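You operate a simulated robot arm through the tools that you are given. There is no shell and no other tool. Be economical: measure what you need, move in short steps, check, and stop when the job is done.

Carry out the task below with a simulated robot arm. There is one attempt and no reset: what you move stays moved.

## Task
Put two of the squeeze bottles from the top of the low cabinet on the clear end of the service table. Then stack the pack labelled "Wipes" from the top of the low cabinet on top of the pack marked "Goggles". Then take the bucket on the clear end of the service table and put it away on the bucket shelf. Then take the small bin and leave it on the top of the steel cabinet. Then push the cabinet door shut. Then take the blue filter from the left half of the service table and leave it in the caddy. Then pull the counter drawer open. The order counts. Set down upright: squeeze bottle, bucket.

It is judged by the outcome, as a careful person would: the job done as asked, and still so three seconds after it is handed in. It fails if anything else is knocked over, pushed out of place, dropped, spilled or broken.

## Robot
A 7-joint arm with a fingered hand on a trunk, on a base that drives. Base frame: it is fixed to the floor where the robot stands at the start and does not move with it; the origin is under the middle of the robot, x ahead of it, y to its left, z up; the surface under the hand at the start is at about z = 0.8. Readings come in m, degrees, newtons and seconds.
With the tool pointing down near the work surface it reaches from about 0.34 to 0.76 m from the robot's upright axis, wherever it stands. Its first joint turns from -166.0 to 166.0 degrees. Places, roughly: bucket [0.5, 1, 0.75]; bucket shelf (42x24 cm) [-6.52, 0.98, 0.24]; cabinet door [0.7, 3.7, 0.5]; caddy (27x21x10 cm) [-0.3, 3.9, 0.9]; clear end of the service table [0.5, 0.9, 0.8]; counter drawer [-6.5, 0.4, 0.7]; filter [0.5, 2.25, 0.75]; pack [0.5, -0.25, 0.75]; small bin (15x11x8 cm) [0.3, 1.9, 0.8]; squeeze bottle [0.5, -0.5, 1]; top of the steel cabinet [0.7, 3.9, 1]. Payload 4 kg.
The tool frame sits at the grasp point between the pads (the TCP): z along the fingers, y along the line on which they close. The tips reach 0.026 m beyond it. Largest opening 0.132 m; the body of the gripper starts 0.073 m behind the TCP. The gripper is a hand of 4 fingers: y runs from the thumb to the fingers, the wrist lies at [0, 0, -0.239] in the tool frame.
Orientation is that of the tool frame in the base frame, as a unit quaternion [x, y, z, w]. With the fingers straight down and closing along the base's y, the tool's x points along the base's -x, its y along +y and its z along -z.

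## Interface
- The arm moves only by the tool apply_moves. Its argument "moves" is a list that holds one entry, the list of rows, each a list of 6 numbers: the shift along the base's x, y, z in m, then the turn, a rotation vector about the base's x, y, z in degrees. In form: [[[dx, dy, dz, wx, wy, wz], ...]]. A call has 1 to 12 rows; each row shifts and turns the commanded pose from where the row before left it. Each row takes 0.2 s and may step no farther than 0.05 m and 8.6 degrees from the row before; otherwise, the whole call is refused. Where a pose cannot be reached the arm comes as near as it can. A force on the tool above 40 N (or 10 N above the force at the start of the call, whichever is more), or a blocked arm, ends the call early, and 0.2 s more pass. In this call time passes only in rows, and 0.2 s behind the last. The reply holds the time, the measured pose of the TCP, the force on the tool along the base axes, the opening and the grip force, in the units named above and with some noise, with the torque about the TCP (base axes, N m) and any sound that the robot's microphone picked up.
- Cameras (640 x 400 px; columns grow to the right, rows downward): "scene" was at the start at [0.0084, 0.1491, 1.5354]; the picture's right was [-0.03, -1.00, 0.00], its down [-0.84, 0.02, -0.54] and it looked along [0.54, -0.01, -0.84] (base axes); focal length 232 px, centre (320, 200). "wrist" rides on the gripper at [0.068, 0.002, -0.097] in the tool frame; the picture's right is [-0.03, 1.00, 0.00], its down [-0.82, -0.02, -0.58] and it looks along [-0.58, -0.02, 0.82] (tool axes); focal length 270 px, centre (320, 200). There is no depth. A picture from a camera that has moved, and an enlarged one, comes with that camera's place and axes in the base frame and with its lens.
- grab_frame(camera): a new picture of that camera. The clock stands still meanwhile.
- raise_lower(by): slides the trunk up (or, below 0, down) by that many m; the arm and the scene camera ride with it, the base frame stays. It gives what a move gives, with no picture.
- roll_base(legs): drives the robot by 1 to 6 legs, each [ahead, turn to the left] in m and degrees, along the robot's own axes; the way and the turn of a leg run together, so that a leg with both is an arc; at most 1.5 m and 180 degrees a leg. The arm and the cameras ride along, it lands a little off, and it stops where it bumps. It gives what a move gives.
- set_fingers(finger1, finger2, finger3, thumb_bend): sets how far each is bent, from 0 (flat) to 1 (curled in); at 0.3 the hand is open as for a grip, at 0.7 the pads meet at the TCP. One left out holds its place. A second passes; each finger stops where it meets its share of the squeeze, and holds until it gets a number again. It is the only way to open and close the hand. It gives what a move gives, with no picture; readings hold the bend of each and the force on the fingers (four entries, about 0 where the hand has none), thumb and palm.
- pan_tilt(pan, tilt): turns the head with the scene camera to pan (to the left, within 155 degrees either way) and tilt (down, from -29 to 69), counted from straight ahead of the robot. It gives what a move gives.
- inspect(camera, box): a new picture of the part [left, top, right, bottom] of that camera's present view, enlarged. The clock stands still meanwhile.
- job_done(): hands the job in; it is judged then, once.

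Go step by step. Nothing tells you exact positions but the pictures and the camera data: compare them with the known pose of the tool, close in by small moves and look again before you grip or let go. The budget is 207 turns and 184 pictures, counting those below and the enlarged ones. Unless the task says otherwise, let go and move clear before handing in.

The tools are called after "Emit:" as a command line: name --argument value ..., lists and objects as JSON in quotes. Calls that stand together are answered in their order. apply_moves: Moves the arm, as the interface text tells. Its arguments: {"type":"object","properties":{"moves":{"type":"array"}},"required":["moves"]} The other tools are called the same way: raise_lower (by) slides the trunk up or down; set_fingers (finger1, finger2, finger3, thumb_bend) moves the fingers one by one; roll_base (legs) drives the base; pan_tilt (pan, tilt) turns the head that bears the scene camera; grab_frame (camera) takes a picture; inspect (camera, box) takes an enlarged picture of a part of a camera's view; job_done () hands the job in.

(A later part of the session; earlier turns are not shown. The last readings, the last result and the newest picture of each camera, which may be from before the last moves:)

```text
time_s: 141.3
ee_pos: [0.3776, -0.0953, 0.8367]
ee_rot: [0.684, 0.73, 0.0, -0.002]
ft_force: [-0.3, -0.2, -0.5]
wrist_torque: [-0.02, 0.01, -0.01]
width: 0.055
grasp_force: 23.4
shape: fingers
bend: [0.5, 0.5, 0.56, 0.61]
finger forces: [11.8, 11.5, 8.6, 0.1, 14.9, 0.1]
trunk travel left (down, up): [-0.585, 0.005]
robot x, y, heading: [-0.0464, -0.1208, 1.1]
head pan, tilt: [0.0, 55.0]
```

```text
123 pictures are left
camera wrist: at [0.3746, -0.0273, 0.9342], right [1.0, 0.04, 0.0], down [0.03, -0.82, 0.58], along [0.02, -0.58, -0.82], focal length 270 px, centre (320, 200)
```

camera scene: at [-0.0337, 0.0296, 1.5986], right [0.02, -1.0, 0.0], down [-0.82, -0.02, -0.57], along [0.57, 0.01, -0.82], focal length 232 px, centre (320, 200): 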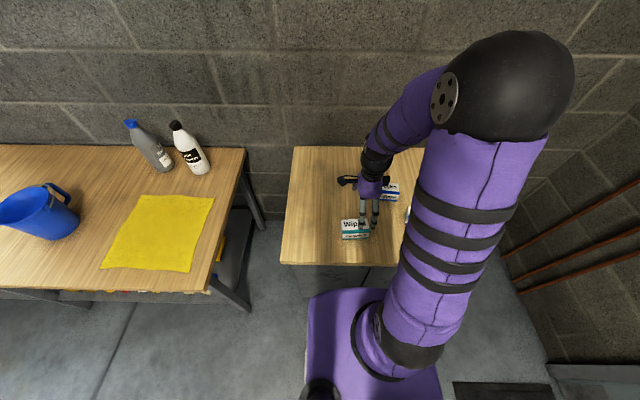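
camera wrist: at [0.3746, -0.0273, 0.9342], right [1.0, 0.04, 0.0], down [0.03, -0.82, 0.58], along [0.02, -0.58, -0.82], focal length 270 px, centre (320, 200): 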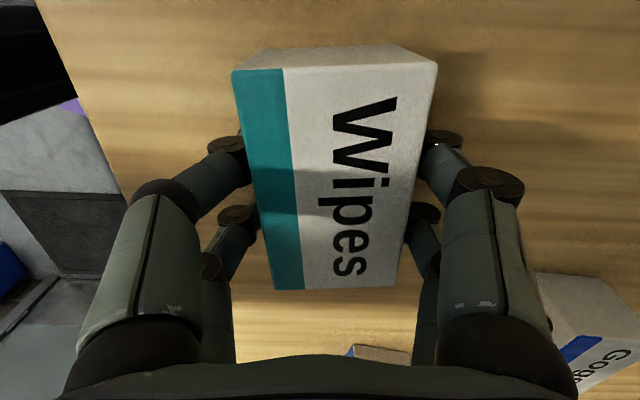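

Wipes gripped. Lift and move toward Goggles.

Emit:
apply_moves --moves '[[[0, 0, 0.03, 0, 0, 0], [0, 0, 0.04, 0, 0, 0], [0, 0, 0.04, 0, 0, 0], [0.04, -0.02, 0, 0, 0, 0], [0.04, -0.02, 0, 0, 0, 0]]]'

Emit:
grab_frame --camera "wrist"

Emit:
inspect --camera "scene" --box '[280, 130, 480, 260]'

```text
time_s: 142.5
ee_pos: [0.4567, -0.1315, 0.9479]
ee_rot: [0.684, 0.729, 0.0, -0.002]
ft_force: [1.1, 0.1, -2.2]
wrist_torque: [-0.01, 0.03, 0.0]
width: 0.055
grasp_force: 23.4
shape: fingers
bend: [0.5, 0.5, 0.56, 0.62]
finger forces: [11.8, 11.7, 8.5, 0.0, 14.8, 0.1]
trunk travel left (down, up): [-0.585, 0.005]
robot x, y, heading: [-0.0406, -0.1229, 0.9]
head pan, tilt: [0.0, 55.0]
```

```text
122 pictures are left
camera wrist: at [0.4537, -0.0651, 1.0442], right [1.0, 0.04, 0.0], down [0.03, -0.82, 0.58], along [0.02, -0.58, -0.82], focal length 270 px, centre (320, 200)
```

wrist: 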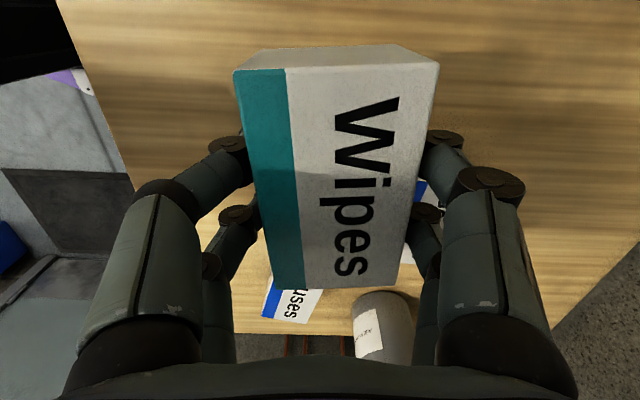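

```text
3.08 times, centred on (380, 195) of scene
camera zoom: at [-0.033, 0.0293, 1.5986], right [0.02, -1.0, 0.0], down [-0.82, -0.02, -0.57], along [0.57, 0.01, -0.82], focal length 715 px, centre (135, 215)
```

zoom: 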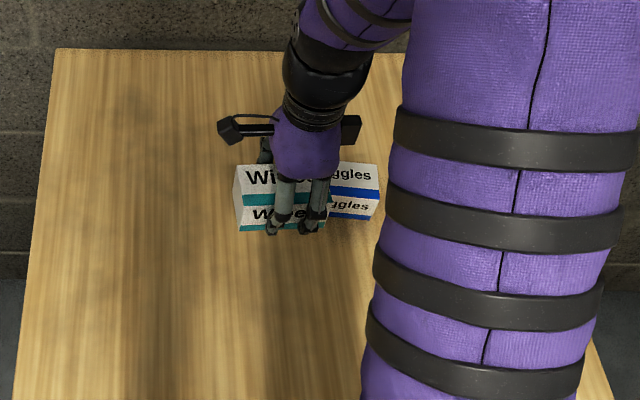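

Goggles is centred near (0.5575, -0.2325), yawed about -6°. Aligning Wipes with it and moving above.

Emit:
apply_moves --moves '[[[0.035, -0.035, 0, 0, 0, -5], [0.035, -0.035, 0, 0, 0, -5], [0.031, -0.031, 0, 0, 0, 0]]]'

Emit:
inspect --camera "scene" --box '[320, 130, 460, 230]'

Emit:
grab_frame --camera "wrist"

```text
time_s: 143.3
ee_pos: [0.555, -0.2345, 0.9473]
ee_rot: [0.745, 0.667, 0.0, -0.002]
ft_force: [0.1, 0.0, -1.7]
wrist_torque: [0.01, 0.03, 0.02]
width: 0.0551
grasp_force: 22.9
shape: fingers
bend: [0.5, 0.5, 0.57, 0.62]
finger forces: [11.7, 11.6, 8.5, 0.0, 14.8, 0.0]
trunk travel left (down, up): [-0.585, 0.005]
robot x, y, heading: [-0.0434, -0.1239, 1.0]
head pan, tilt: [0.0, 55.0]
```

```text
4.00 times, centred on (390, 180) of scene
camera zoom: at [-0.0334, 0.0294, 1.5986], right [0.02, -1.0, 0.0], down [-0.82, -0.02, -0.57], along [0.57, 0.01, -0.82], focal length 930 px, centre (40, 280)
```

zoom: 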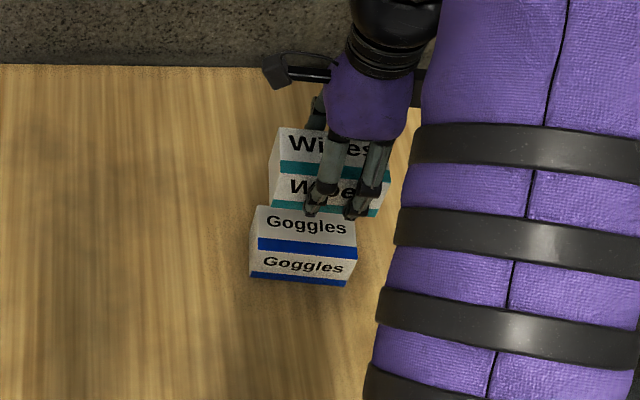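

```text
119 pictures are left
camera wrist: at [0.5644, -0.1677, 1.0446], right [0.99, -0.14, 0.0], down [-0.11, -0.81, 0.58], along [-0.08, -0.57, -0.82], focal length 270 px, centre (320, 200)
```

wrist: 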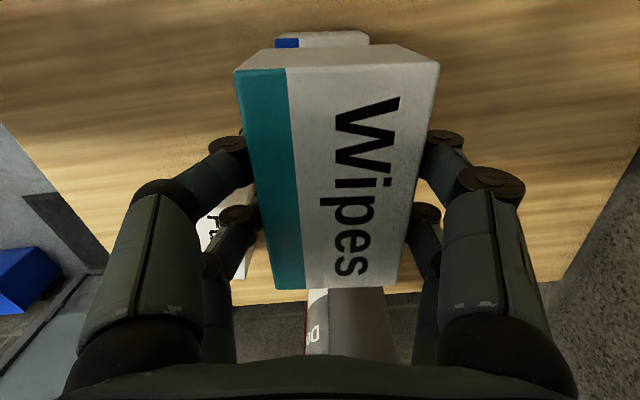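

Aligned within a few mm. Lower onto Goggles.

Emit:
apply_moves --moves '[[[-0.003, 0.001, -0.03, 0, 0, 0], [0, 0, -0.025, 0, 0, 0], [0, 0, -0.006, 0, 0, 0]]]'

Emit:
apply_moves --moves '[[[0, 0, -0.004, 0, 0, 0]]]'

Emit:
inspect --camera "scene" --box '[320, 130, 460, 230]'

```text
time_s: 144.1
ee_pos: [0.5545, -0.2342, 0.8869]
ee_rot: [0.745, 0.667, 0.0, 0.0]
ft_force: [-0.7, 0.9, 2.4]
wrist_torque: [0.0, -0.1, 0.05]
width: 0.0549
grasp_force: 23.1
shape: fingers
bend: [0.5, 0.5, 0.57, 0.62]
finger forces: [11.6, 11.5, 8.6, 0.1, 14.9, 0.0]
trunk travel left (down, up): [-0.585, 0.005]
robot x, y, heading: [-0.0432, -0.1198, 1.1]
head pan, tilt: [0.0, 55.0]
```

```text
time_s: 144.5
ee_pos: [0.5529, -0.2344, 0.885]
ee_rot: [0.745, 0.668, 0.001, 0.001]
ft_force: [-2.0, 0.4, 21.2]
wrist_torque: [-0.01, -0.38, 0.01]
width: 0.055
grasp_force: 24.2
shape: fingers
bend: [0.5, 0.5, 0.57, 0.62]
finger forces: [11.6, 11.6, 9.5, 0.1, 16.0, 0.0]
trunk travel left (down, up): [-0.585, 0.005]
robot x, y, heading: [-0.0427, -0.121, 1.2]
head pan, tilt: [0.0, 55.0]
```

```text
4.00 times, centred on (390, 180) of scene
camera zoom: at [-0.0359, 0.0299, 1.599], right [0.02, -1.0, 0.0], down [-0.82, -0.02, -0.57], along [0.57, 0.01, -0.82], focal length 930 px, centre (40, 280)
```

zoom: 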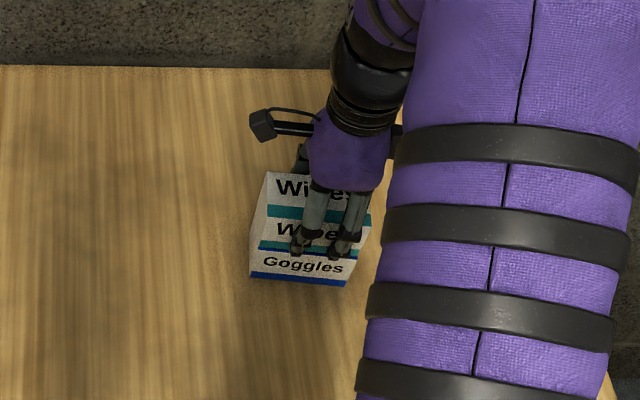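

Emit:
apply_moves --moves '[[[0, 0, 0.004, 0, 0, 0]]]'

Emit:
set_fingers --finger1 0.3 --finger2 0.3 --finger3 0.3 --thumb_bend 0.3

Emit:
apply_moves --moves '[[[0, 0, 0.03, 0, 0, 0], [0, 0, 0.04, 0, 0, 0], [0, 0, 0.04, 0, 0, 0], [-0.02, 0, 0.04, 0, 0, 0], [-0.03, 0, 0.04, 0, 0, 0]]]'

Emit:
inspect --camera "scene" --box '[320, 130, 460, 230]'

Emit:
grab_frame --camera "wrist"

```text
time_s: 144.9
ee_pos: [0.5537, -0.235, 0.8861]
ee_rot: [0.745, 0.667, 0.0, -0.001]
ft_force: [1.1, 0.2, 7.5]
wrist_torque: [-0.02, -0.3, 0.01]
width: 0.0548
grasp_force: 24.2
shape: fingers
bend: [0.5, 0.5, 0.57, 0.62]
finger forces: [12.1, 11.9, 8.2, 0.0, 14.5, 0.0]
trunk travel left (down, up): [-0.585, 0.005]
robot x, y, heading: [-0.0426, -0.1211, 1.1]
head pan, tilt: [0.0, 55.0]
```

```text
time_s: 145.9
ee_pos: [0.5544, -0.2351, 0.8865]
ee_rot: [0.745, 0.668, 0.0, -0.002]
ft_force: [-0.3, -0.5, 0.2]
wrist_torque: [0.02, -0.01, 0.0]
width: 0.1323
grasp_force: 0.0
shape: fingers
bend: [0.3, 0.3, 0.3, 0.3]
finger forces: [0.0, 0.0, 0.0, 0.1, 0.0, 0.1]
trunk travel left (down, up): [-0.585, 0.005]
robot x, y, heading: [-0.0413, -0.1195, 1.3]
head pan, tilt: [0.0, 55.0]
```

```text
time_s: 147.1
ee_pos: [0.5028, -0.2351, 1.0761]
ee_rot: [0.745, 0.667, 0.001, -0.002]
ft_force: [-0.8, 0.2, 0.5]
wrist_torque: [-0.02, 0.0, 0.0]
width: 0.1328
grasp_force: 0.0
shape: fingers
bend: [0.3, 0.3, 0.3, 0.3]
finger forces: [0.0, 0.0, 0.0, 0.1, 0.1, 0.0]
trunk travel left (down, up): [-0.585, 0.005]
robot x, y, heading: [-0.0436, -0.1204, 1.2]
head pan, tilt: [0.0, 55.0]
```

```text
4.00 times, centred on (390, 180) of scene
camera zoom: at [-0.0345, 0.0297, 1.5985], right [0.02, -1.0, 0.0], down [-0.82, -0.02, -0.57], along [0.57, 0.01, -0.82], focal length 930 px, centre (40, 280)
```

zoom: 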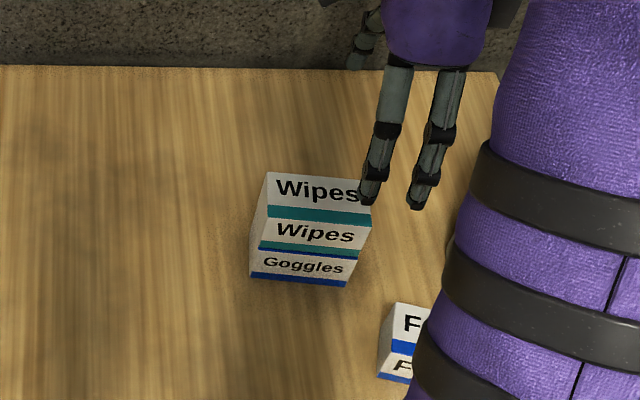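

```text
116 pictures are left
camera wrist: at [0.5125, -0.1689, 1.1734], right [0.99, -0.14, 0.0], down [-0.11, -0.81, 0.58], along [-0.08, -0.57, -0.82], focal length 270 px, centre (320, 200)
```

wrist: 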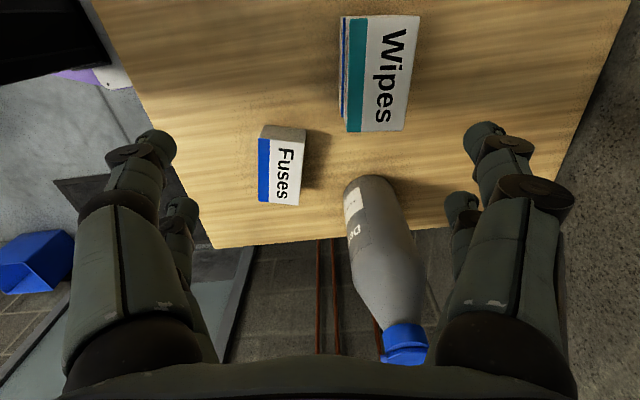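

Wipes sits squarely on Goggles. Next the bucket: retract, drive to face it.

Emit:
apply_moves --moves '[[[-0.02, 0.02, 0.04, 0, 0, 0], [-0.03, 0.03, 0.02, 0, 0, 0], [-0.03, 0.03, 0, 0, 0, 8], [0, 0.03, 0, 0, 0, 6]]]'

Emit:
roll_base --legs '[[-0.28, 0], [0, 89], [1.12, 0], [0, -90]]'

Emit:
pan_tilt --pan 10 --tilt 50

Emit:
grab_frame --camera "scene"

Emit:
grab_frame --camera "wrist"

```text
time_s: 148.1
ee_pos: [0.4233, -0.1235, 1.1344]
ee_rot: [0.658, 0.753, 0.0, -0.001]
ft_force: [-0.5, 0.3, 0.3]
wrist_torque: [-0.04, -0.02, 0.03]
width: 0.1326
grasp_force: 0.0
shape: fingers
bend: [0.3, 0.3, 0.3, 0.3]
finger forces: [0.0, 0.1, 0.0, 0.0, 0.0, 0.0]
trunk travel left (down, up): [-0.585, 0.005]
robot x, y, heading: [-0.0415, -0.122, 1.2]
head pan, tilt: [0.0, 55.0]
```

```text
time_s: 163.8
ee_pos: [0.1798, 0.9759, 1.1348]
ee_rot: [0.675, 0.738, 0.0, -0.001]
ft_force: [0.2, -0.6, 0.4]
wrist_torque: [0.02, 0.03, -0.02]
width: 0.1325
grasp_force: 0.0
shape: fingers
bend: [0.3, 0.3, 0.3, 0.3]
finger forces: [0.0, 0.0, 0.0, 0.1, 0.1, 0.0]
trunk travel left (down, up): [-0.585, 0.005]
robot x, y, heading: [-0.2867, 0.9989, -1.2]
head pan, tilt: [0.0, 55.0]
```

```text
time_s: 164.5
ee_pos: [0.1814, 0.9754, 1.1356]
ee_rot: [0.675, 0.738, 0.0, -0.001]
ft_force: [0.8, 0.7, -0.4]
wrist_torque: [0.01, -0.02, 0.01]
width: 0.1326
grasp_force: 0.1
shape: fingers
bend: [0.3, 0.3, 0.3, 0.3]
finger forces: [0.0, 0.0, 0.1, 0.0, 0.1, 0.1]
trunk travel left (down, up): [-0.585, 0.005]
robot x, y, heading: [-0.2843, 0.9993, -1.7]
head pan, tilt: [10.0, 50.0]
```

```text
115 pictures are left
camera scene: at [-0.2655, 1.1619, 1.6051], right [0.15, -0.99, 0.0], down [-0.76, -0.11, -0.64], along [0.64, 0.09, -0.77], focal length 232 px, centre (320, 200)
```

scene: 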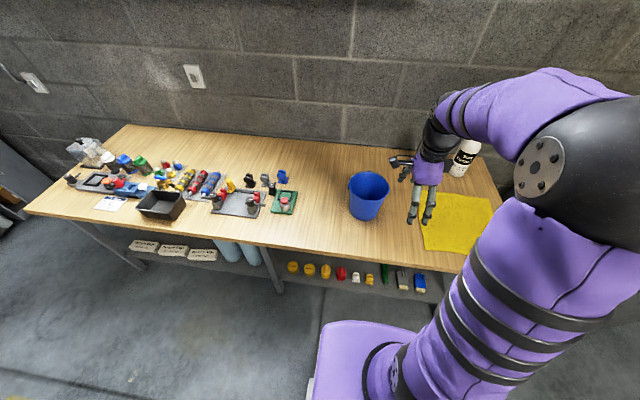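

```text
114 pictures are left
camera wrist: at [0.1761, 1.0428, 1.2321], right [1.0, 0.06, 0.0], down [0.05, -0.82, 0.58], along [0.04, -0.58, -0.82], focal length 270 px, centre (320, 200)
```

wrist: 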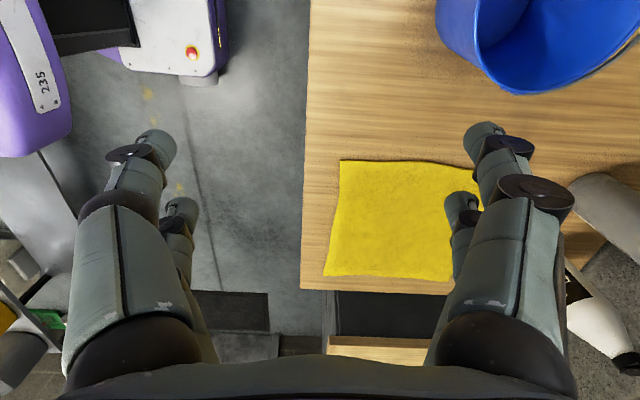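

Emit:
inspect --camera "scene" --box '[320, 140, 480, 240]'

Emit:
apply_moves --moves '[[[-0.01, 0, 0.02, 0, 0, 8], [-0.01, 0, 0.01, 0, 0, 8], [0, 0, 0, 0, 0, 8], [0, 0, 0, 0, 0, 8], [0, 0, 0, 0, 0, 8], [0, 0, 0, 0, 0, 8], [0, 0.02, 0, 0, 0, 8], [0, 0.03, 0, 0, 0, 8], [0, 0.03, 0, 0, 0, 8], [0, 0.02, 0, 0, 0, 8], [0, 0.02, 0, 0, 0, 5]]]'

Emit:
grab_frame --camera "wrist"

```text
4.00 times, centred on (400, 190) of scene
camera zoom: at [-0.2655, 1.1619, 1.6051], right [0.15, -0.99, 0.0], down [-0.76, -0.11, -0.64], along [0.64, 0.09, -0.77], focal length 930 px, centre (0, 240)
```

zoom: 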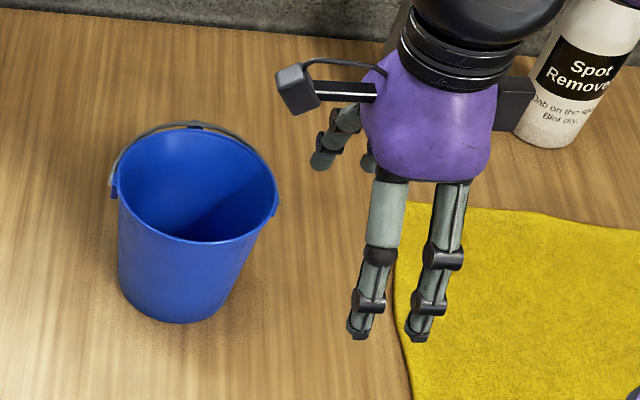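

```text
time_s: 166.9
ee_pos: [0.1619, 1.0968, 1.1649]
ee_rot: [-0.003, 1.0, -0.001, -0.001]
ft_force: [-1.4, -0.1, -0.6]
wrist_torque: [-0.01, -0.02, 0.0]
width: 0.1327
grasp_force: 0.0
shape: fingers
bend: [0.3, 0.3, 0.3, 0.3]
finger forces: [0.0, 0.0, 0.0, 0.0, 0.0, 0.0]
trunk travel left (down, up): [-0.585, 0.005]
robot x, y, heading: [-0.2854, 0.9942, -1.5]
head pan, tilt: [10.0, 50.0]
```

```text
112 pictures are left
camera wrist: at [0.092, 1.0971, 1.2623], right [0.02, 1.0, 0.0], down [0.82, -0.02, 0.58], along [0.58, -0.01, -0.82], focal length 270 px, centre (320, 200)
```

wrist: 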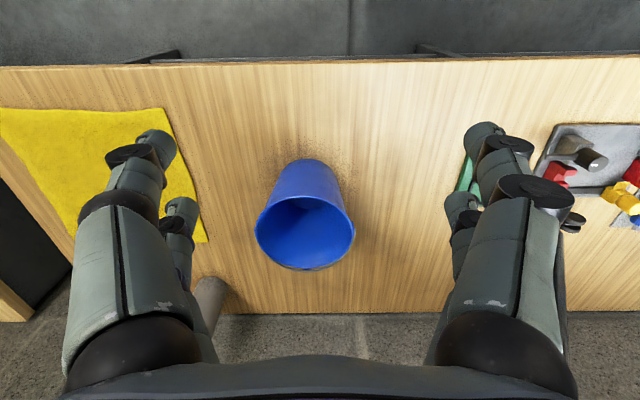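

The bucket is empty, rim ~0.16 m across at (0.375, 1.065, z≈0.947), wire bail folded to the far side. Before choosing a grip, I'll look behind at the bucket shelf.

Emit:
pan_tilt --pan 155 --tilt 15

Emit:
grab_frame --camera "scene"

```text
time_s: 169.2
ee_pos: [0.1609, 1.0965, 1.166]
ee_rot: [0.0, 1.0, -0.001, -0.001]
ft_force: [-0.3, 0.1, 0.0]
wrist_torque: [-0.03, 0.0, 0.01]
width: 0.1325
grasp_force: 0.0
shape: fingers
bend: [0.3, 0.3, 0.3, 0.3]
finger forces: [0.1, 0.0, 0.1, 0.1, 0.0, 0.0]
trunk travel left (down, up): [-0.585, 0.005]
robot x, y, heading: [-0.2843, 0.994, -1.4]
head pan, tilt: [154.7, 15.0]
```

```text
111 pictures are left
camera scene: at [-0.425, 1.1927, 1.6588], right [0.45, 0.89, 0.0], down [0.23, -0.12, -0.97], along [-0.86, 0.44, -0.26], focal length 232 px, centre (320, 200)
```

scene: 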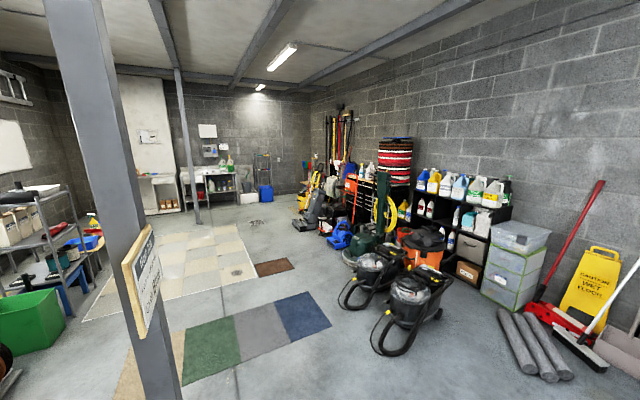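

Emit:
inspect --camera "scene" --box '[130, 130, 290, 230]'

```text
4.00 times, centred on (210, 180) of scene
camera zoom: at [-0.425, 1.1927, 1.6588], right [0.45, 0.89, 0.0], down [0.23, -0.12, -0.97], along [-0.86, 0.44, -0.26], focal length 930 px, centre (760, 280)
```

zoom: 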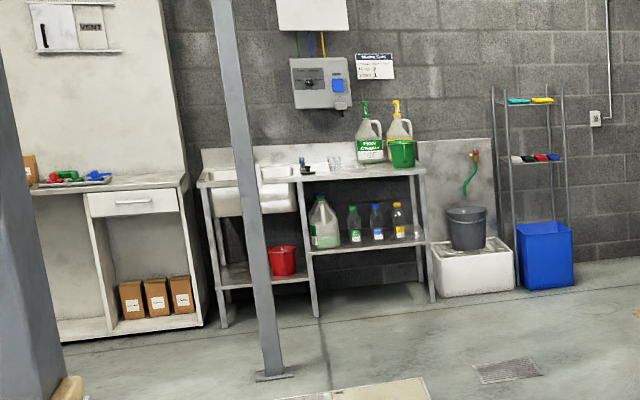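

The bucket shelf is a low open shelf under the sink with a red bucket already on its right part; headroom is limited, so I'll carry the bucket with a forward-tilted hand wrapped around its lower body. Backing off a little and tilting the hand.

Emit:
roll_base --legs '[[-0.12, 1.5]]'

Emit:
set_fingers --finger1 0.12 --finger2 0.12 --finger3 0.12 --thumb_bend 0.12

Emit:
apply_moves --moves '[[[0.01, -0.004, -0.02, 0, -7.5, 0], [0.01, -0.004, -0.02, 0, -7.5, 0], [0.01, -0.004, -0.02, 0, -7.5, 0], [0.01, -0.004, -0.02, 0, -7.5, 0], [0.02, -0.004, -0.02, 0, -7.5, 0], [0.02, -0.004, -0.02, 0, -7.5, 0], [0.02, -0.004, -0.02, 0, -7.5, 0], [0.02, -0.002, -0.02, 0, -7.5, 0]]]'

Emit:
pan_tilt --pan 15 --tilt 45

Emit:
grab_frame --camera "scene"

Emit:
grab_frame --camera "wrist"

```text
time_s: 170.4
ee_pos: [0.0404, 1.1084, 1.1653]
ee_rot: [-0.014, 1.0, -0.001, -0.001]
ft_force: [0.3, 0.4, 0.2]
wrist_torque: [0.03, -0.05, 0.04]
width: 0.1327
grasp_force: 0.0
shape: fingers
bend: [0.3, 0.3, 0.3, 0.3]
finger forces: [0.0, 0.1, 0.1, 0.0, 0.1, 0.0]
trunk travel left (down, up): [-0.585, 0.005]
robot x, y, heading: [-0.4036, 0.9991, 0.1]
head pan, tilt: [154.7, 15.0]
```

```text
time_s: 171.4
ee_pos: [0.0392, 1.1085, 1.1651]
ee_rot: [-0.014, 1.0, -0.001, 0.0]
ft_force: [0.0, -0.5, 0.5]
wrist_torque: [0.01, -0.02, 0.0]
width: 0.169
grasp_force: 0.0
shape: fingers
bend: [0.12, 0.12, 0.12, 0.12]
finger forces: [0.0, 0.0, 0.0, 0.0, 0.1, 0.0]
trunk travel left (down, up): [-0.585, 0.005]
robot x, y, heading: [-0.4049, 0.9982, 0.0]
head pan, tilt: [154.7, 15.0]
```

```text
time_s: 173.2
ee_pos: [0.1487, 1.0734, 1.0135]
ee_rot: [-0.003, 0.882, -0.026, 0.47]
ft_force: [0.6, 0.0, 0.0]
wrist_torque: [0.02, 0.01, 0.03]
width: 0.1696
grasp_force: 0.2
shape: fingers
bend: [0.12, 0.12, 0.12, 0.12]
finger forces: [0.1, 0.0, 0.0, 0.1, 0.0, 0.1]
out of reach, approached as far as the arm can: row 5, 6
trunk travel left (down, up): [-0.585, 0.005]
robot x, y, heading: [-0.4024, 1.0019, 0.0]
head pan, tilt: [154.7, 15.0]
```

```text
time_s: 175.4
ee_pos: [0.1479, 1.0733, 1.0152]
ee_rot: [-0.003, 0.882, -0.026, 0.47]
ft_force: [-0.1, -0.8, -0.5]
wrist_torque: [-0.02, 0.0, 0.0]
width: 0.1695
grasp_force: 0.1
shape: fingers
bend: [0.12, 0.12, 0.12, 0.12]
finger forces: [0.1, 0.0, 0.0, 0.1, 0.1, 0.0]
trunk travel left (down, up): [-0.585, 0.005]
robot x, y, heading: [-0.4058, 1.0001, -0.1]
head pan, tilt: [15.0, 45.0]
```

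```text
109 pictures are left
camera scene: at [-0.385, 1.1716, 1.612], right [0.26, -0.97, 0.0], down [-0.68, -0.18, -0.71], along [0.68, 0.18, -0.71], focal length 232 px, centre (320, 200)
```

scene: 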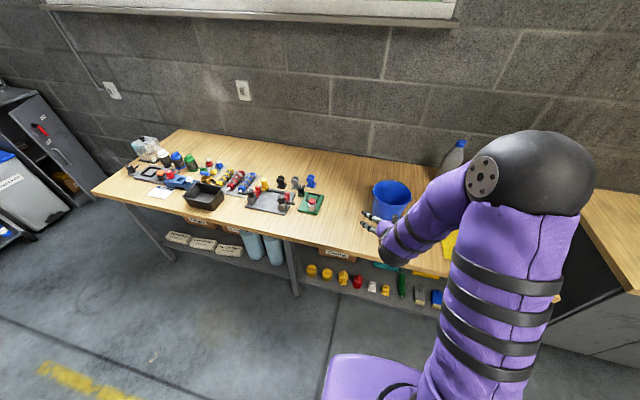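

```text
108 pictures are left
camera wrist: at [0.0295, 1.0763, 1.0128], right [0.03, 1.0, -0.03], down [-0.02, 0.03, 1.0], along [1.0, -0.03, 0.03], focal length 270 px, centre (320, 200)
```

wrist: 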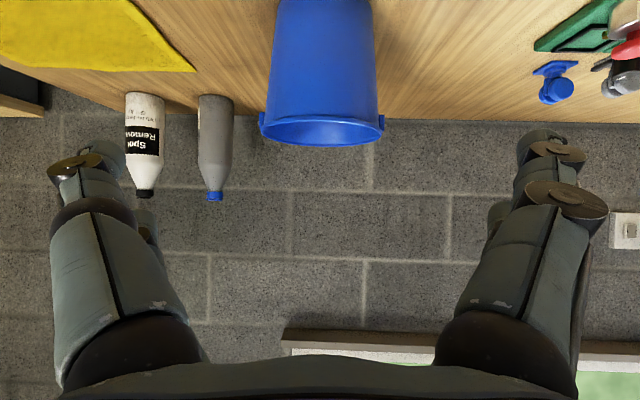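

The opening is now 0.17 m, enough for the 0.13–0.16 m bucket. Lower to z≈0.86 in front of it and check.

Emit:
apply_moves --moves '[[[0.0, -0.001, -0.04, 0, 0, 3], [0.0, -0.001, -0.04, 0, 0, 0], [0.0, 0, -0.04, 0, 0, 0], [0.02, 0, -0.033, 0, 0, 0]]]'

Emit:
grab_frame --camera "wrist"

Emit:
inspect --camera "scene" --box '[340, 160, 460, 270]'

```text
time_s: 176.4
ee_pos: [0.1645, 1.0716, 0.8727]
ee_rot: [-0.028, 0.881, -0.013, 0.472]
ft_force: [0.1, -0.2, 0.1]
wrist_torque: [-0.02, 0.02, -0.06]
width: 0.1698
grasp_force: 0.0
shape: fingers
bend: [0.12, 0.12, 0.12, 0.12]
finger forces: [0.0, 0.0, 0.1, 0.0, 0.1, 0.0]
out of reach, approached as far as the arm can: row 4
trunk travel left (down, up): [-0.585, 0.005]
robot x, y, heading: [-0.4039, 1.0006, 0.1]
head pan, tilt: [15.0, 45.0]
```

```text
107 pictures are left
camera wrist: at [0.0461, 1.0679, 0.8698], right [-0.02, 1.0, -0.03], down [-0.03, 0.03, 1.0], along [1.0, 0.02, 0.03], focal length 270 px, centre (320, 200)
```

wrist: 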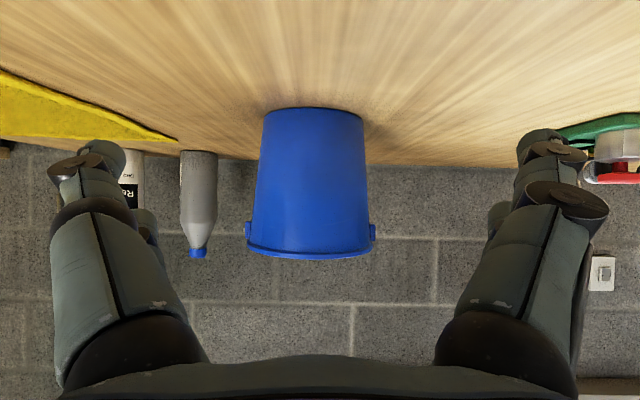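

```text
3.64 times, centred on (400, 215) of scene
camera zoom: at [-0.386, 1.1717, 1.6121], right [0.26, -0.97, 0.0], down [-0.68, -0.18, -0.71], along [0.68, 0.18, -0.71], focal length 845 px, centre (29, 146)
```

zoom: 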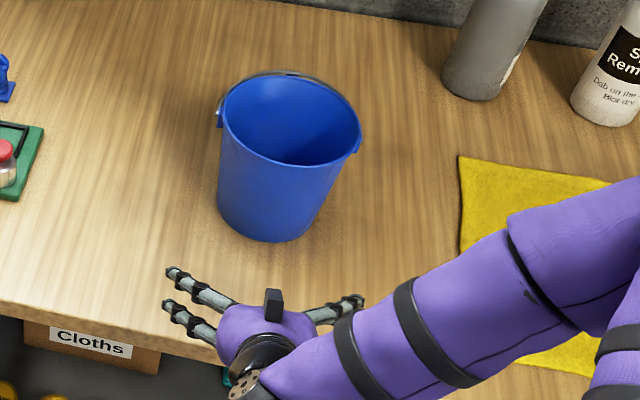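

Emit:
apply_moves --moves '[[[0.035, -0.004, 0, 2.8, 0, 0], [0.035, -0.004, -0.005, 0, 0, 0], [0.035, 0, -0.005, 0, 0, 0]]]'

Emit:
grab_frame --camera "wrist"

Emit:
inspect --camera "scene" --box '[340, 160, 460, 270]'

```text
time_s: 177.2
ee_pos: [0.2752, 1.0556, 0.8691]
ee_rot: [-0.017, 0.882, 0.009, 0.472]
ft_force: [0.4, 0.1, 0.0]
wrist_torque: [0.01, -0.01, -0.02]
width: 0.1697
grasp_force: 0.0
shape: fingers
bend: [0.12, 0.12, 0.12, 0.12]
finger forces: [0.0, 0.1, 0.0, 0.0, 0.1, 0.1]
out of reach, approached as far as the arm can: row 1
trunk travel left (down, up): [-0.585, 0.005]
robot x, y, heading: [-0.4022, 0.9968, -0.1]
head pan, tilt: [15.0, 45.0]
```

```text
105 pictures are left
camera wrist: at [0.1568, 1.0531, 0.867], right [-0.02, 1.0, 0.02], down [-0.03, -0.02, 1.0], along [1.0, 0.02, 0.03], focal length 270 px, centre (320, 200)
```

wrist: 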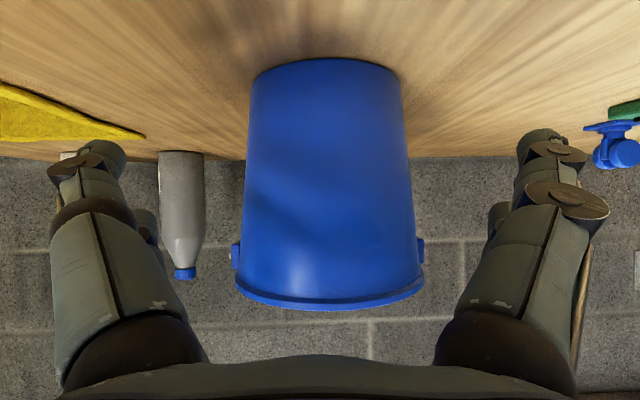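

```text
3.64 times, centred on (400, 215) of scene
camera zoom: at [-0.3849, 1.1722, 1.6119], right [0.26, -0.97, 0.0], down [-0.68, -0.18, -0.71], along [0.68, 0.18, -0.71], focal length 845 px, centre (29, 146)
```

zoom: 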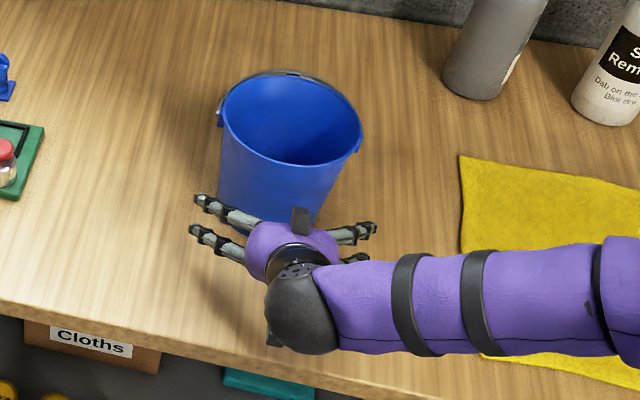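

Emit:
apply_moves --moves '[[[0.03, 0.005, -0.002, 0, 0, 0], [0.035, 0.003, -0.003, 0, 0, 0], [0.03, 0, 0, 0, 0, 0]]]'

Emit:
grab_frame --camera "wrist"

Emit:
inspect --camera "scene" --box '[340, 160, 460, 270]'

```text
time_s: 178.0
ee_pos: [0.3681, 1.0616, 0.8639]
ee_rot: [-0.016, 0.882, 0.009, 0.471]
ft_force: [-0.3, 0.6, -0.2]
wrist_torque: [0.0, -0.02, 0.0]
width: 0.1695
grasp_force: 0.4
shape: fingers
bend: [0.12, 0.12, 0.12, 0.12]
finger forces: [0.0, 0.4, 0.1, 0.0, 0.0, 0.0]
trunk travel left (down, up): [-0.585, 0.005]
robot x, y, heading: [-0.4001, 1.0008, 0.1]
head pan, tilt: [15.0, 45.0]
```

```text
103 pictures are left
camera wrist: at [0.2495, 1.0596, 0.8622], right [-0.02, 1.0, 0.02], down [-0.03, -0.02, 1.0], along [1.0, 0.02, 0.03], focal length 270 px, centre (320, 200)
```

wrist: 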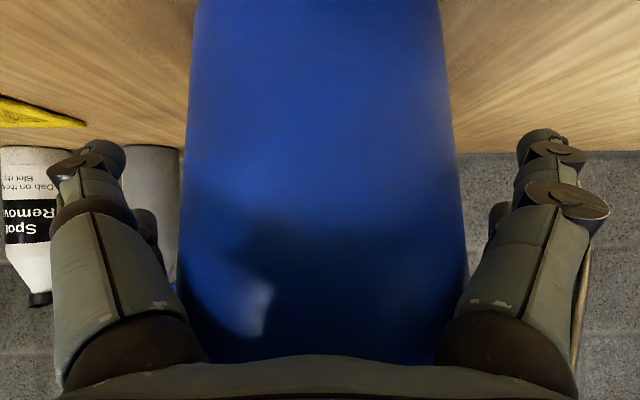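

```text
3.64 times, centred on (400, 215) of scene
camera zoom: at [-0.3849, 1.1714, 1.612], right [0.26, -0.97, 0.0], down [-0.68, -0.18, -0.71], along [0.68, 0.18, -0.71], focal length 845 px, centre (29, 146)
```

zoom: 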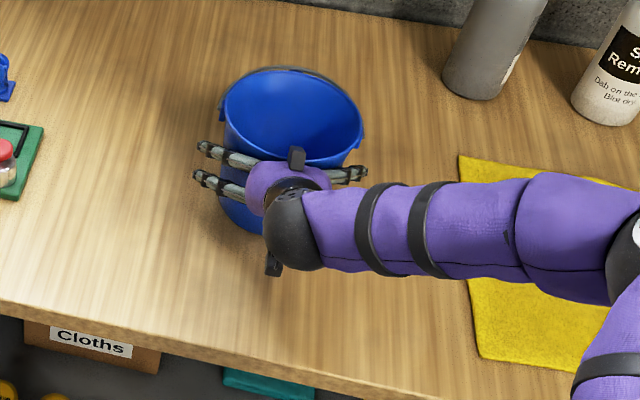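

Palm is just at the wall. Close the hand.

Emit:
set_fingers --finger1 0.6 --finger2 0.6 --finger3 0.6 --thumb_bend 0.6

Emit:
grab_frame --camera "wrist"

Emit:
inspect --camera "scene" --box '[340, 160, 460, 270]'

```text
time_s: 179.0
ee_pos: [0.3684, 1.063, 0.8648]
ee_rot: [-0.016, 0.881, 0.009, 0.472]
ft_force: [0.7, -2.5, 2.7]
wrist_torque: [-0.21, 0.15, 0.0]
width: 0.1126
grasp_force: 23.2
shape: fingers
bend: [0.35, 0.28, 0.36, 0.43]
finger forces: [9.0, 13.4, 12.2, 0.0, 12.3, 0.1]
trunk travel left (down, up): [-0.585, 0.005]
robot x, y, heading: [-0.4019, 0.9986, 0.3]
head pan, tilt: [15.0, 45.0]
```

```text
101 pictures are left
camera wrist: at [0.2491, 1.0594, 0.8623], right [-0.02, 1.0, 0.02], down [-0.03, -0.02, 1.0], along [1.0, 0.02, 0.03], focal length 270 px, centre (320, 200)
```

wrist: 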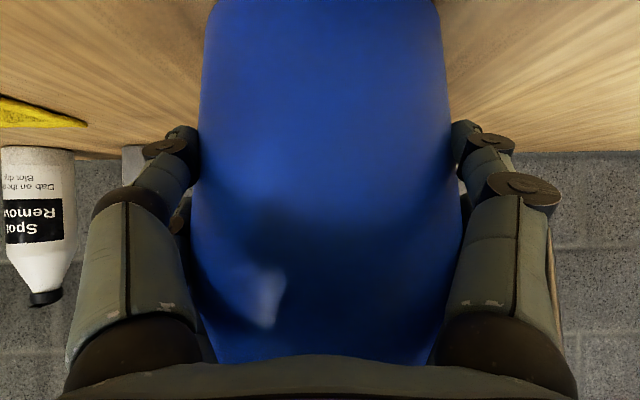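

```text
3.64 times, centred on (400, 215) of scene
camera zoom: at [-0.3851, 1.1713, 1.612], right [0.26, -0.97, 0.0], down [-0.68, -0.18, -0.71], along [0.68, 0.18, -0.71], focal length 845 px, centre (29, 146)
```

zoom: 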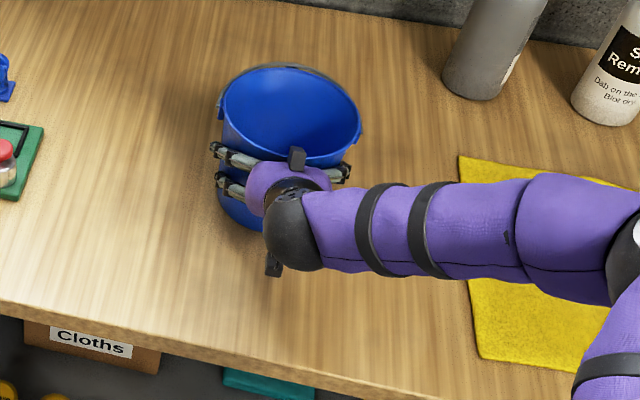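

Grip established. Lift gently.

Emit:
apply_moves --moves '[[[0, 0, 0.01, 0, 0, 0], [0, 0, 0.02, 0, 0, 0], [0, 0, 0.04, 0, 0, 0]]]'

Emit:
inspect --camera "scene" --box '[340, 150, 460, 260]'

Emit:
grab_frame --camera "wrist"

```text
time_s: 179.8
ee_pos: [0.3691, 1.0624, 0.9334]
ee_rot: [-0.016, 0.882, 0.009, 0.471]
ft_force: [0.1, 0.5, -1.1]
wrist_torque: [0.0, 0.1, -0.04]
width: 0.1124
grasp_force: 23.5
shape: fingers
bend: [0.35, 0.28, 0.37, 0.43]
finger forces: [9.1, 14.4, 12.5, 0.0, 12.0, 0.0]
trunk travel left (down, up): [-0.585, 0.005]
robot x, y, heading: [-0.4041, 1.0004, -0.2]
head pan, tilt: [15.0, 45.0]
```

```text
3.64 times, centred on (400, 205) of scene
camera zoom: at [-0.385, 1.1715, 1.6119], right [0.26, -0.97, 0.0], down [-0.68, -0.18, -0.71], along [0.68, 0.18, -0.71], focal length 845 px, centre (29, 182)
```

zoom: 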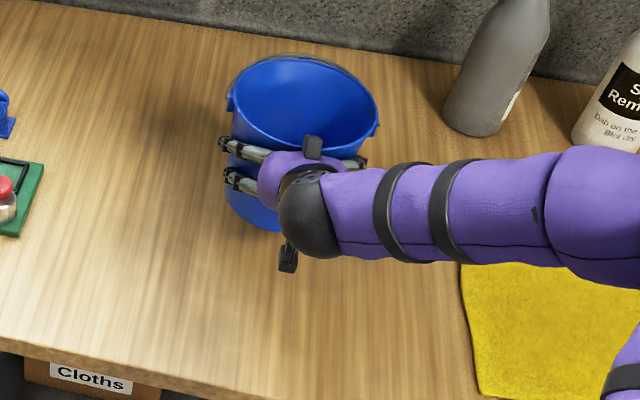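

```text
98 pictures are left
camera wrist: at [0.2507, 1.0593, 0.9314], right [-0.02, 1.0, 0.02], down [-0.03, -0.02, 1.0], along [1.0, 0.02, 0.03], focal length 270 px, centre (320, 200)
```

wrist: 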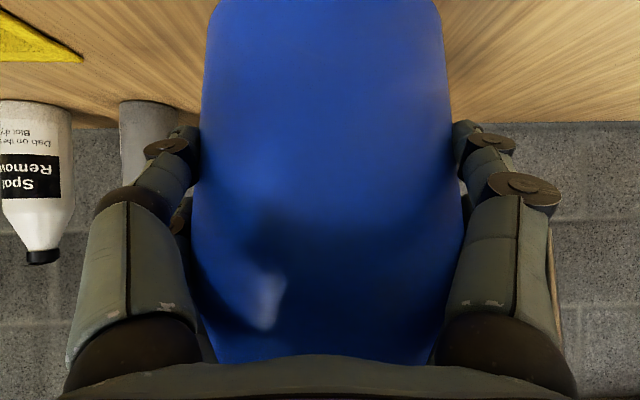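

Bucket is held level. Raise it, retract, then turn and head west along y≈1.45, staying clear of the pillars at about (-1.9, 0.8) and (-5.4, 1.0).

Emit:
apply_moves --moves '[[[-0.02, 0, 0.04, 0, 0, 0], [-0.03, 0, 0.04, 0, 0, 0], [-0.03, 0, 0.03, 0, 0, 0], [-0.03, 0, 0.03, 0, 0, 0], [-0.03, 0, 0.02, 0, 0, 0]]]'

Emit:
roll_base --legs '[[-0.25, 0], [0, 90], [0.45, 0], [0, 90]]'

Emit:
pan_tilt --pan 0 --tilt 25

Emit:
grab_frame --camera "scene"

```text
time_s: 181.0
ee_pos: [0.2279, 1.0619, 1.0993]
ee_rot: [-0.016, 0.881, 0.008, 0.472]
ft_force: [-0.6, 0.1, -1.1]
wrist_torque: [0.01, 0.12, -0.01]
width: 0.112
grasp_force: 24.1
shape: fingers
bend: [0.35, 0.28, 0.37, 0.43]
finger forces: [8.9, 14.0, 12.2, 0.0, 11.6, 0.0]
trunk travel left (down, up): [-0.585, 0.005]
robot x, y, heading: [-0.4014, 0.9999, 0.5]
head pan, tilt: [15.0, 45.0]
```

```text
time_s: 182.5
ee_pos: [0.0805, 1.0624, 1.0988]
ee_rot: [-0.017, 0.882, 0.009, 0.471]
ft_force: [-0.9, 0.7, -2.3]
wrist_torque: [-0.03, 0.08, -0.04]
width: 0.1122
grasp_force: 23.5
shape: fingers
bend: [0.35, 0.28, 0.37, 0.43]
finger forces: [8.8, 14.0, 12.3, 0.1, 11.6, 0.1]
trunk travel left (down, up): [-0.585, 0.005]
robot x, y, heading: [-0.5505, 1.0016, -0.3]
head pan, tilt: [15.0, 45.0]
stopped in leg 1: the robot was blocked; the commanded pose is now the measured one
```

```text
time_s: 183.3
ee_pos: [0.0806, 1.0614, 1.0995]
ee_rot: [-0.016, 0.882, 0.008, 0.471]
ft_force: [-0.2, -0.3, -2.2]
wrist_torque: [0.03, 0.1, -0.04]
width: 0.1121
grasp_force: 23.1
shape: fingers
bend: [0.35, 0.28, 0.37, 0.43]
finger forces: [8.9, 14.1, 12.2, 0.1, 11.6, 0.0]
trunk travel left (down, up): [-0.585, 0.005]
robot x, y, heading: [-0.5505, 1.001, -0.2]
head pan, tilt: [0.0, 25.0]
```

```text
97 pictures are left
camera scene: at [-0.5187, 1.1508, 1.6425], right [0.0, -1.0, 0.0], down [-0.42, 0.0, -0.91], along [0.91, 0.0, -0.42], focal length 232 px, centre (320, 200)
```

scene: 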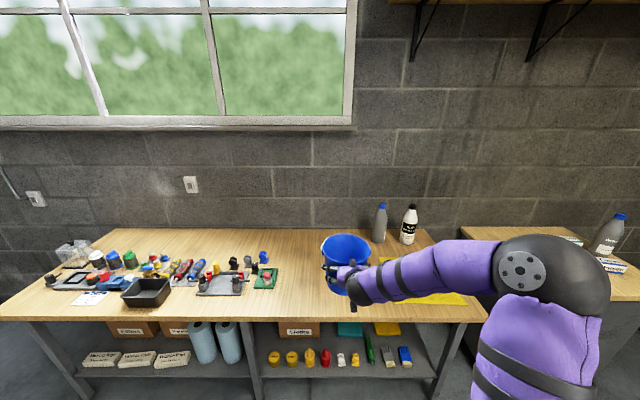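

The base bumped something behind while reversing. Look back there.

Emit:
pan_tilt --pan 155 --tilt 50

Emit:
grab_frame --camera "scene"

Emit:
pan_tilt --pan -155 --tilt 50

Emit:
grab_frame --camera "scene"

```text
time_s: 185.7
ee_pos: [0.0797, 1.0614, 1.0995]
ee_rot: [-0.015, 0.882, 0.008, 0.472]
ft_force: [-0.9, -0.8, -2.2]
wrist_torque: [0.0, 0.09, 0.0]
width: 0.112
grasp_force: 23.7
shape: fingers
bend: [0.35, 0.28, 0.37, 0.43]
finger forces: [8.8, 14.0, 12.3, 0.0, 11.5, 0.0]
trunk travel left (down, up): [-0.585, 0.005]
robot x, y, heading: [-0.5495, 0.9981, 0.0]
head pan, tilt: [154.7, 50.0]
```

```text
96 pictures are left
camera scene: at [-0.6804, 1.1837, 1.6051], right [0.43, 0.9, 0.0], down [0.69, -0.33, -0.64], along [-0.58, 0.28, -0.77], focal length 232 px, centre (320, 200)
```

scene: 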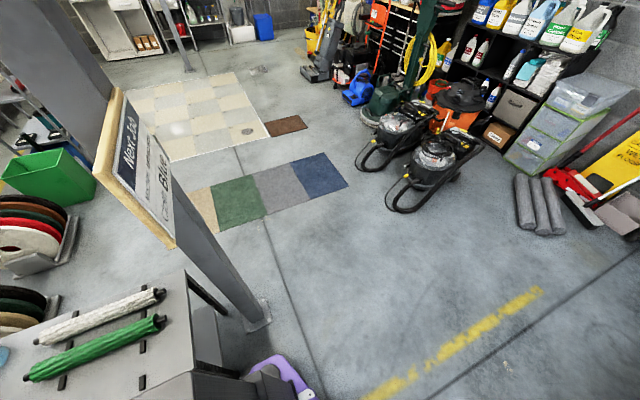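

```text
time_s: 189.9
ee_pos: [0.0801, 1.0627, 1.0989]
ee_rot: [-0.016, 0.881, 0.008, 0.472]
ft_force: [-1.1, 0.1, -1.5]
wrist_torque: [-0.03, 0.06, 0.03]
width: 0.1118
grasp_force: 22.9
shape: fingers
bend: [0.35, 0.28, 0.37, 0.43]
finger forces: [8.8, 14.0, 12.4, 0.1, 11.6, 0.0]
trunk travel left (down, up): [-0.585, 0.005]
robot x, y, heading: [-0.5476, 0.9966, -0.0]
head pan, tilt: [-154.7, 50.0]
```

```text
95 pictures are left
camera scene: at [-0.6804, 1.1178, 1.6051], right [-0.43, 0.9, 0.0], down [0.69, 0.33, -0.64], along [-0.58, -0.27, -0.77], focal length 232 px, centre (320, 200)
```

scene: 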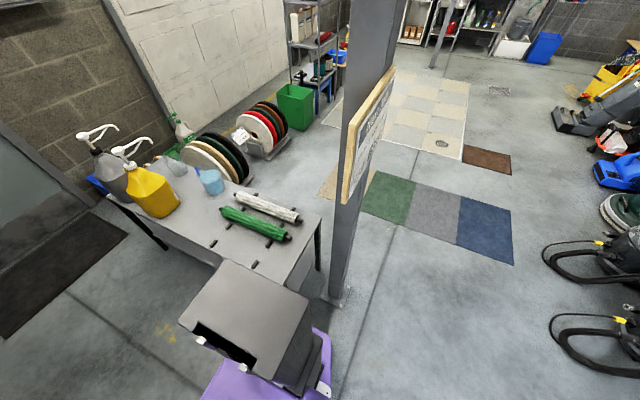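

Behind me are a bench and a pillar at (-1.16, 1.0); nothing visibly fell. I'll go forward a bit, then leave via y≈1.7.

Emit:
roll_base --legs '[[0.12, 0], [0, 90], [0.7, 0], [0, 90]]'

Emit:
pan_tilt --pan 0 --tilt 25

Emit:
grab_frame --camera "scene"

```text
time_s: 202.9
ee_pos: [-1.0443, 1.6669, 1.0982]
ee_rot: [0.882, -0.008, -0.472, -0.005]
ft_force: [0.0, 0.5, -2.2]
wrist_torque: [0.01, -0.1, 0.0]
width: 0.1108
grasp_force: 21.2
shape: fingers
bend: [0.35, 0.28, 0.37, 0.44]
finger forces: [8.1, 12.8, 11.2, 0.0, 10.8, 0.0]
trunk travel left (down, up): [-0.585, 0.005]
robot x, y, heading: [-0.4089, 1.696, 176.7]
head pan, tilt: [-154.7, 50.0]
```

```text
time_s: 205.3
ee_pos: [-1.043, 1.6679, 1.0996]
ee_rot: [0.882, -0.008, -0.472, -0.005]
ft_force: [-0.5, 0.2, -1.8]
wrist_torque: [0.02, -0.09, 0.03]
width: 0.1105
grasp_force: 21.1
shape: fingers
bend: [0.35, 0.28, 0.37, 0.44]
finger forces: [8.1, 12.8, 11.2, 0.0, 10.7, 0.1]
trunk travel left (down, up): [-0.585, 0.005]
robot x, y, heading: [-0.4107, 1.6978, 176.7]
head pan, tilt: [0.0, 25.0]
```

```text
94 pictures are left
camera scene: at [-0.4526, 1.5428, 1.6425], right [0.05, 1.0, 0.0], down [0.42, -0.02, -0.91], along [-0.9, 0.05, -0.42], focal length 232 px, centre (320, 200)
```

scene: 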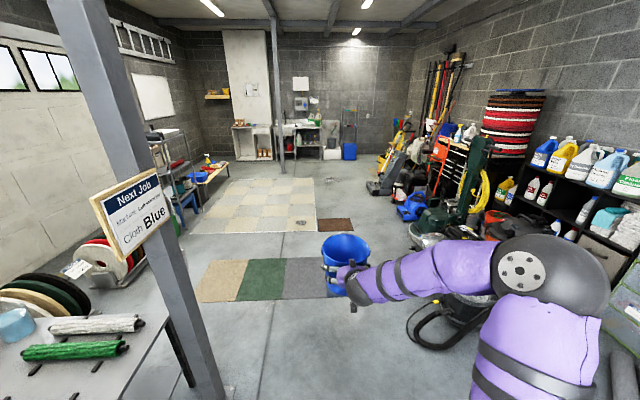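

Path is clear ahead. Drive west.

Emit:
roll_base --legs '[[0, 3.3], [1.5, 0], [1.5, 0], [0.9, 0]]'

Emit:
grab_frame --camera "scene"

```text
time_s: 224.4
ee_pos: [-4.9229, 1.7344, 1.0989]
ee_rot: [0.882, 0.001, -0.472, 0.0]
ft_force: [-0.5, -0.5, -2.2]
wrist_torque: [-0.01, -0.06, -0.02]
width: 0.1108
grasp_force: 21.3
shape: fingers
bend: [0.35, 0.28, 0.37, 0.44]
finger forces: [8.0, 12.9, 11.1, 0.1, 10.6, 0.1]
trunk travel left (down, up): [-0.585, 0.005]
robot x, y, heading: [-4.2875, 1.7754, 178.3]
head pan, tilt: [0.0, 25.0]
```

```text
93 pictures are left
camera scene: at [-4.3281, 1.6229, 1.6425], right [0.03, 1.0, 0.0], down [0.42, -0.01, -0.91], along [-0.91, 0.03, -0.42], focal length 232 px, centre (320, 200)
```

scene: 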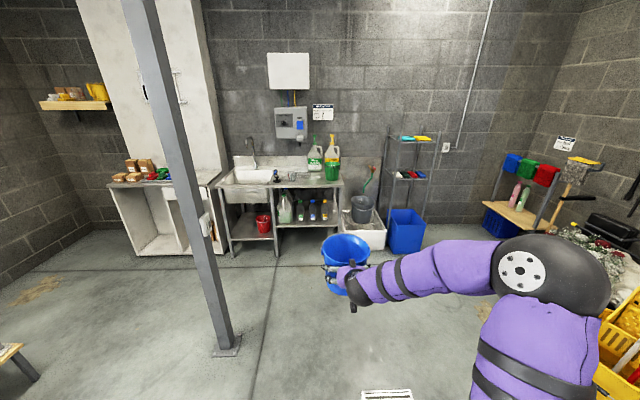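

Emit:
inspect --camera "scene" --box '[200, 150, 320, 275]'

```text
3.20 times, centred on (260, 212) of scene
camera zoom: at [-4.3281, 1.6229, 1.6425], right [0.03, 1.0, 0.0], down [0.42, -0.01, -0.91], along [-0.91, 0.03, -0.42], focal length 744 px, centre (512, 160)
```

zoom: 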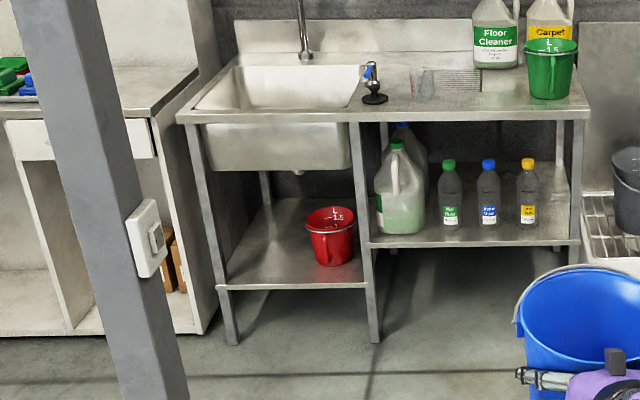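

Shelf bay is between legs at y≈0.75 and 1.22, the red bucket sits at (-6.54, 1.085), so free space is around y≈0.88. I'll stand at about (-5.45, 1.38), beside the pillar.

Emit:
roll_base --legs '[[0, 20.5], [1.22, 0], [0, -18.8]]'

Emit:
raise_lower --by -0.5

Emit:
grab_frame --camera "scene"

Emit:
grab_frame --camera "wrist"

```text
time_s: 232.9
ee_pos: [-6.0736, 1.3035, 1.099]
ee_rot: [0.882, 0.023, -0.471, 0.012]
ft_force: [-1.1, 0.1, -1.9]
wrist_torque: [0.01, -0.13, 0.0]
width: 0.1105
grasp_force: 20.8
shape: fingers
bend: [0.35, 0.27, 0.37, 0.44]
finger forces: [8.0, 12.6, 10.9, 0.1, 10.5, 0.1]
trunk travel left (down, up): [-0.585, 0.005]
robot x, y, heading: [-5.4483, 1.3795, -179.0]
head pan, tilt: [0.0, 25.0]
```

```text
refused: -0.5 is not a number from -0.4 to 0.4
```

```text
91 pictures are left
camera scene: at [-5.4764, 1.2214, 1.6426], right [-0.01, 1.0, 0.0], down [0.42, 0.01, -0.91], along [-0.91, -0.01, -0.42], focal length 232 px, centre (320, 200)
```

scene: 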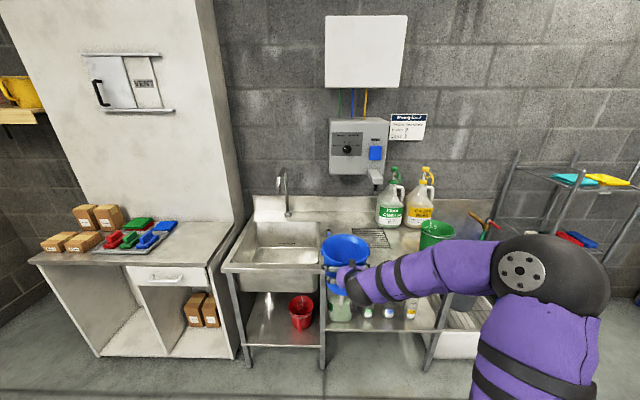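

```text
90 pictures are left
camera wrist: at [-5.9566, 1.3082, 1.0964], right [0.04, -1.0, 0.02], down [0.03, 0.02, 1.0], along [-1.0, -0.04, 0.03], focal length 270 px, centre (320, 200)
```

wrist: 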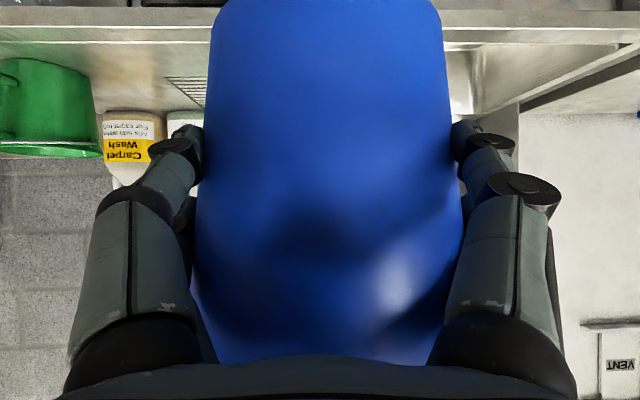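

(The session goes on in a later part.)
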